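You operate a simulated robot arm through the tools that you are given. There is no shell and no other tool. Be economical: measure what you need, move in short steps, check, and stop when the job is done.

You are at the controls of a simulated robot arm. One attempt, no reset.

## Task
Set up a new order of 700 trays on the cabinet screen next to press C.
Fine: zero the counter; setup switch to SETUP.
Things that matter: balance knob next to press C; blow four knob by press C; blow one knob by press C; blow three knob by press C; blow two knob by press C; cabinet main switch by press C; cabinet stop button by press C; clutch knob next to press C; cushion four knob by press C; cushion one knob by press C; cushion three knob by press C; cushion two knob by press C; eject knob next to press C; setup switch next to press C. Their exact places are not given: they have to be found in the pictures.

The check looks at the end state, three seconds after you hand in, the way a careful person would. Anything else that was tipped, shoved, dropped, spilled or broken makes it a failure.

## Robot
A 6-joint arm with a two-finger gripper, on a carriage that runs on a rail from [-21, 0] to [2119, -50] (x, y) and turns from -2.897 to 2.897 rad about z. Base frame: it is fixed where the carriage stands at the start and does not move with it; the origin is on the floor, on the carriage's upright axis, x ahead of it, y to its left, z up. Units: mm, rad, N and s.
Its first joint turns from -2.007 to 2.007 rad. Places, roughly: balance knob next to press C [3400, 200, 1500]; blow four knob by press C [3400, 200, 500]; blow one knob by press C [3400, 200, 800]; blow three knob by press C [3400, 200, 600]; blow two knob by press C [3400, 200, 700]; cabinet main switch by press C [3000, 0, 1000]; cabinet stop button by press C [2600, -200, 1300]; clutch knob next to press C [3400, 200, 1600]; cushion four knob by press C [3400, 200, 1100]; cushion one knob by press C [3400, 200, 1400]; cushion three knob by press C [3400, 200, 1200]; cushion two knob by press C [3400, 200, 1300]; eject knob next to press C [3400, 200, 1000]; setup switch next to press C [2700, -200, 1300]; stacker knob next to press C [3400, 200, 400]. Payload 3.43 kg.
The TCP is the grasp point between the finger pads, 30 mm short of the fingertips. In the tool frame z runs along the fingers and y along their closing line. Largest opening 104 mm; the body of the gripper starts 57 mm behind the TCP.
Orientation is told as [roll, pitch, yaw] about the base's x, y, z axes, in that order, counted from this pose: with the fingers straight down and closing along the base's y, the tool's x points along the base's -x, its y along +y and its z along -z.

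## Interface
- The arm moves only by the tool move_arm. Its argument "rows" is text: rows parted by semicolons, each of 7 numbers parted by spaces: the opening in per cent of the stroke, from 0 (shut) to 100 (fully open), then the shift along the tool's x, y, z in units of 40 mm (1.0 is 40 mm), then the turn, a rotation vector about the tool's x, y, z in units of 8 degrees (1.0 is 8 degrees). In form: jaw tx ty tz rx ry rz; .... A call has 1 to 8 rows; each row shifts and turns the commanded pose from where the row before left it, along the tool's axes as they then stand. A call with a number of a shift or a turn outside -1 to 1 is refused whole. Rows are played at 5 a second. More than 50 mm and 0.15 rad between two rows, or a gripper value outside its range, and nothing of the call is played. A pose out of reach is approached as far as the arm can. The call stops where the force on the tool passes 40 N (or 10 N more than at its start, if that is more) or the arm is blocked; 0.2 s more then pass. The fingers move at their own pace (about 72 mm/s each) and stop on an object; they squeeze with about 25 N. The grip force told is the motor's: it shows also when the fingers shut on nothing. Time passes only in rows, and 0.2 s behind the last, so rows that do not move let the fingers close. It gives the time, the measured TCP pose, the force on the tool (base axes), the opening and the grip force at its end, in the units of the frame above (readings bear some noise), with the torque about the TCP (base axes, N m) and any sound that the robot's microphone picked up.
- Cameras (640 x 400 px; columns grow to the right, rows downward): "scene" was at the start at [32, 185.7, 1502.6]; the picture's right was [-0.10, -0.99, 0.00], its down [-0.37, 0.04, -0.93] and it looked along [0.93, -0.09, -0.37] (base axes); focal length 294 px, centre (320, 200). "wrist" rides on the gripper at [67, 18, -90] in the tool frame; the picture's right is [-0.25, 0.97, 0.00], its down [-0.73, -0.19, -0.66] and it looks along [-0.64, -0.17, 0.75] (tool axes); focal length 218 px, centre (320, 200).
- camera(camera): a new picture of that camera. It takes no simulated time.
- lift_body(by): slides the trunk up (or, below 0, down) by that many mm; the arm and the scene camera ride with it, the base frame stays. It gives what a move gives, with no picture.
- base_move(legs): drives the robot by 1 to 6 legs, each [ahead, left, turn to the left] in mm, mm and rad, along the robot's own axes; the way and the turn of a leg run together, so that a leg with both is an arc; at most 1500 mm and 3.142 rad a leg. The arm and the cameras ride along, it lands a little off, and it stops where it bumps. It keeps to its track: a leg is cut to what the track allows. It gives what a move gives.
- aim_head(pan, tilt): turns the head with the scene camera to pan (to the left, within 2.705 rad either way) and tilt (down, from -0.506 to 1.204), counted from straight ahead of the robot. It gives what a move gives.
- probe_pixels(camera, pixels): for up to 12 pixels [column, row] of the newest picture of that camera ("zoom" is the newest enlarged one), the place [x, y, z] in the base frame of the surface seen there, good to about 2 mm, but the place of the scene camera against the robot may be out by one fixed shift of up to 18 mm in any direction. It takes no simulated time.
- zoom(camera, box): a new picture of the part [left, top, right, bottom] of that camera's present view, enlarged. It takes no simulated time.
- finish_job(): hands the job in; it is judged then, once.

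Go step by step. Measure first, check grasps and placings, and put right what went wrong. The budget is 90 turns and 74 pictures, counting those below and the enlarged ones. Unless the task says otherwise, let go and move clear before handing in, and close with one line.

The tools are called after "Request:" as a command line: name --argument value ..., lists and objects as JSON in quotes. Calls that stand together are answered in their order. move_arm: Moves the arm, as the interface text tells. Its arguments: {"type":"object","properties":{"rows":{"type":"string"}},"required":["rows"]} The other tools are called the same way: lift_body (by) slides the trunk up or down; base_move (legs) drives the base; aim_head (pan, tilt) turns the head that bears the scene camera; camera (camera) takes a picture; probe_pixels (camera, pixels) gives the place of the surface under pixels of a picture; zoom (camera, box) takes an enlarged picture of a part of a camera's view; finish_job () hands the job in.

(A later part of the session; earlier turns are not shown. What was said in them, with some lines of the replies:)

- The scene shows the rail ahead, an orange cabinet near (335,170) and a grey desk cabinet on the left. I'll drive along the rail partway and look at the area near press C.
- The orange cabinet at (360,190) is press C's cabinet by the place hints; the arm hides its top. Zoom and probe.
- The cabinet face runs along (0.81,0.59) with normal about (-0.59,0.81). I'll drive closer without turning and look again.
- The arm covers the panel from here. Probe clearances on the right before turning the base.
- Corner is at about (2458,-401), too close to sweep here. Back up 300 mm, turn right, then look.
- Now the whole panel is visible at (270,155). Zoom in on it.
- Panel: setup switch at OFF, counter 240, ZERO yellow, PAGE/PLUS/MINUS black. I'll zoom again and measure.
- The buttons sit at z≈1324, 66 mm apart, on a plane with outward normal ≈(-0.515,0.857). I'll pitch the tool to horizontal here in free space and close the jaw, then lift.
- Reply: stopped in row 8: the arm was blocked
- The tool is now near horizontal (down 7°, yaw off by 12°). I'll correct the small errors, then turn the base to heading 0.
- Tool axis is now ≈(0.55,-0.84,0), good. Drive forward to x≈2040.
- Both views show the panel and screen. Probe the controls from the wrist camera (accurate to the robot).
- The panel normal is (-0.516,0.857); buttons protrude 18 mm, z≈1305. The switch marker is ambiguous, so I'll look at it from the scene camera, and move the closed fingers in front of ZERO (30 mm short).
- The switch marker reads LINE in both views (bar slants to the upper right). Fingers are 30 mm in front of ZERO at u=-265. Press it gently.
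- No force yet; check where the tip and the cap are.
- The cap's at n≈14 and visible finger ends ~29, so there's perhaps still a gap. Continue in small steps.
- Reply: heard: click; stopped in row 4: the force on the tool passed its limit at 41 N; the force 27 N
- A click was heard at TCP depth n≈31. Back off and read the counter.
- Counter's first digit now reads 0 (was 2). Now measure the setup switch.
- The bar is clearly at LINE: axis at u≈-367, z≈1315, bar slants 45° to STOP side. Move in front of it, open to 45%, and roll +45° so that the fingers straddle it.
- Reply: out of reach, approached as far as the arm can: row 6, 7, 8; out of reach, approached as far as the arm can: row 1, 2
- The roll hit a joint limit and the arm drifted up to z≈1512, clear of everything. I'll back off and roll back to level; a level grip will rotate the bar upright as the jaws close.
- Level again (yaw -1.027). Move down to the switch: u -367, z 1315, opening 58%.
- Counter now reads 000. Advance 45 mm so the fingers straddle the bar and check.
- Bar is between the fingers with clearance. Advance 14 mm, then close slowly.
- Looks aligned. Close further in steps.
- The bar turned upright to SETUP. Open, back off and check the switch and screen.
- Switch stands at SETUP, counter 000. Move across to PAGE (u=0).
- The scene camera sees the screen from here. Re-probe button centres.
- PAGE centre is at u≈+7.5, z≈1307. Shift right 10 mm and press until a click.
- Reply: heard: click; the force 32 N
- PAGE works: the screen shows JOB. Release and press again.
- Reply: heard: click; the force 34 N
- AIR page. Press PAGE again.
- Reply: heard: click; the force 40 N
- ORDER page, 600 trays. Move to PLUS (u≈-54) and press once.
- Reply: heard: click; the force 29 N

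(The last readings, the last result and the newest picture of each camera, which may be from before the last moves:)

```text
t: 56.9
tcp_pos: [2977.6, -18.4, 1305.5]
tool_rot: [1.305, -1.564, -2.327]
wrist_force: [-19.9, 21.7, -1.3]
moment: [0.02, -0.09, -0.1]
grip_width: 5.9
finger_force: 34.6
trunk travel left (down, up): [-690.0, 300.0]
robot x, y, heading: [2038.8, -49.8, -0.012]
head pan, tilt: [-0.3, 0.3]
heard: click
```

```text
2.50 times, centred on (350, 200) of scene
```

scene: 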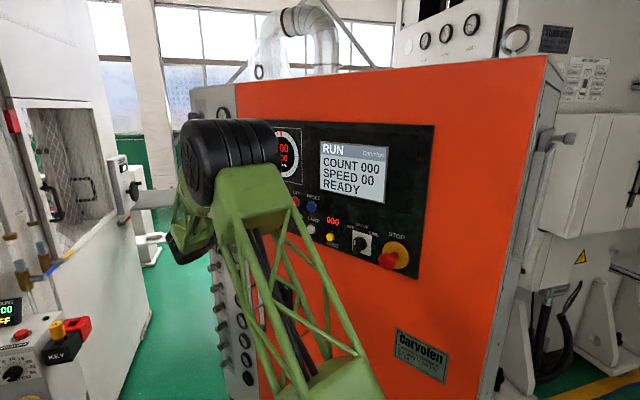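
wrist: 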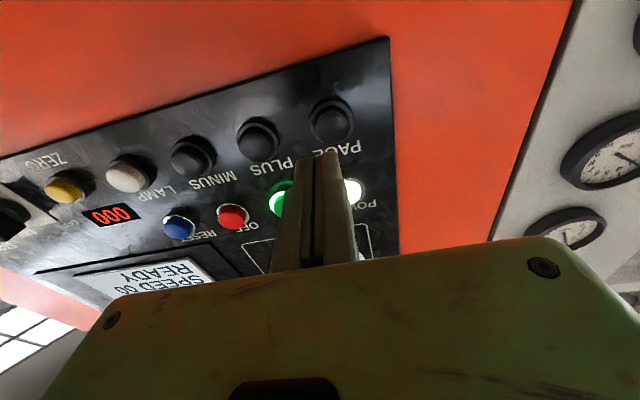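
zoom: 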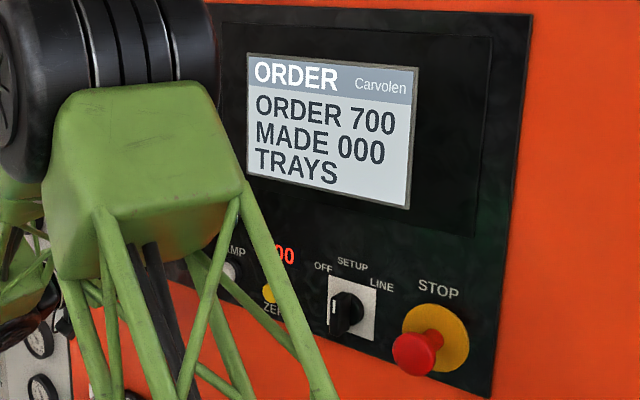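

ORDER reads 700. Back away and check the whole panel.

Request:
move_arm --rows "0 0 0 -0.6 0 0 0; 0 0 0 -1 0 0 0; 0 0 0 -1 0 0 0; 0 0 0 -1 0 0 0; 0 0 0.9 -0.5 0 0 0; 0 0 0.9 0 0 0 0; 0 0 0 0 0 0 0"

Request:
zoom --camera "scene" --box '[250, 110, 450, 285]'

Request:
camera --camera "wrist"

```text
t: 58.5
tcp_pos: [2953.8, 155.7, 1305.8]
tool_rot: [1.101, -1.564, -2.128]
wrist_force: [0.0, 0.6, 0.3]
moment: [-0.02, -0.01, 0.02]
grip_width: 0.0
finger_force: 35.1
trunk travel left (down, up): [-690.0, 300.0]
robot x, y, heading: [2039.9, -49.2, -0.01]
head pan, tilt: [-0.3, 0.3]
```

```text
2.29 times, centred on (350, 198) of scene
```

zoom: 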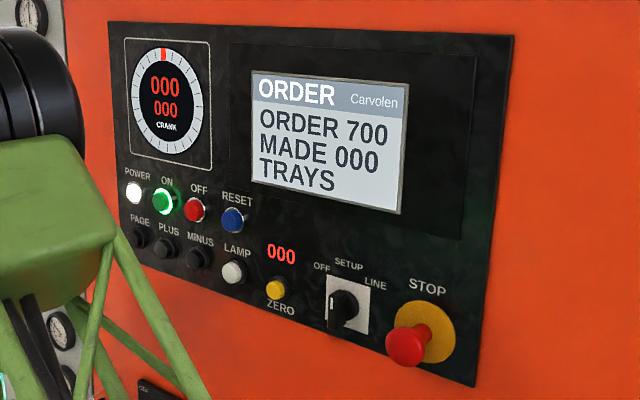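

```text
35 pictures are left
```

wrist: 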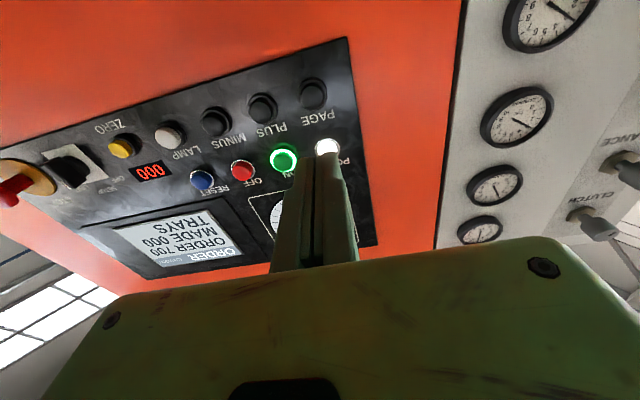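

The screen shows ORDER 700 and MADE 000, the counter reads 000, and the switch is at SETUP. STOP is untouched and the arm is clear, so I'm handing in.

Request:
finish_job

```text
The job is handed in.
```

The cabinet screen next to press C now shows an order of 700 trays, the counter reads 000, and the setup switch is at SETUP (it was at LINE).
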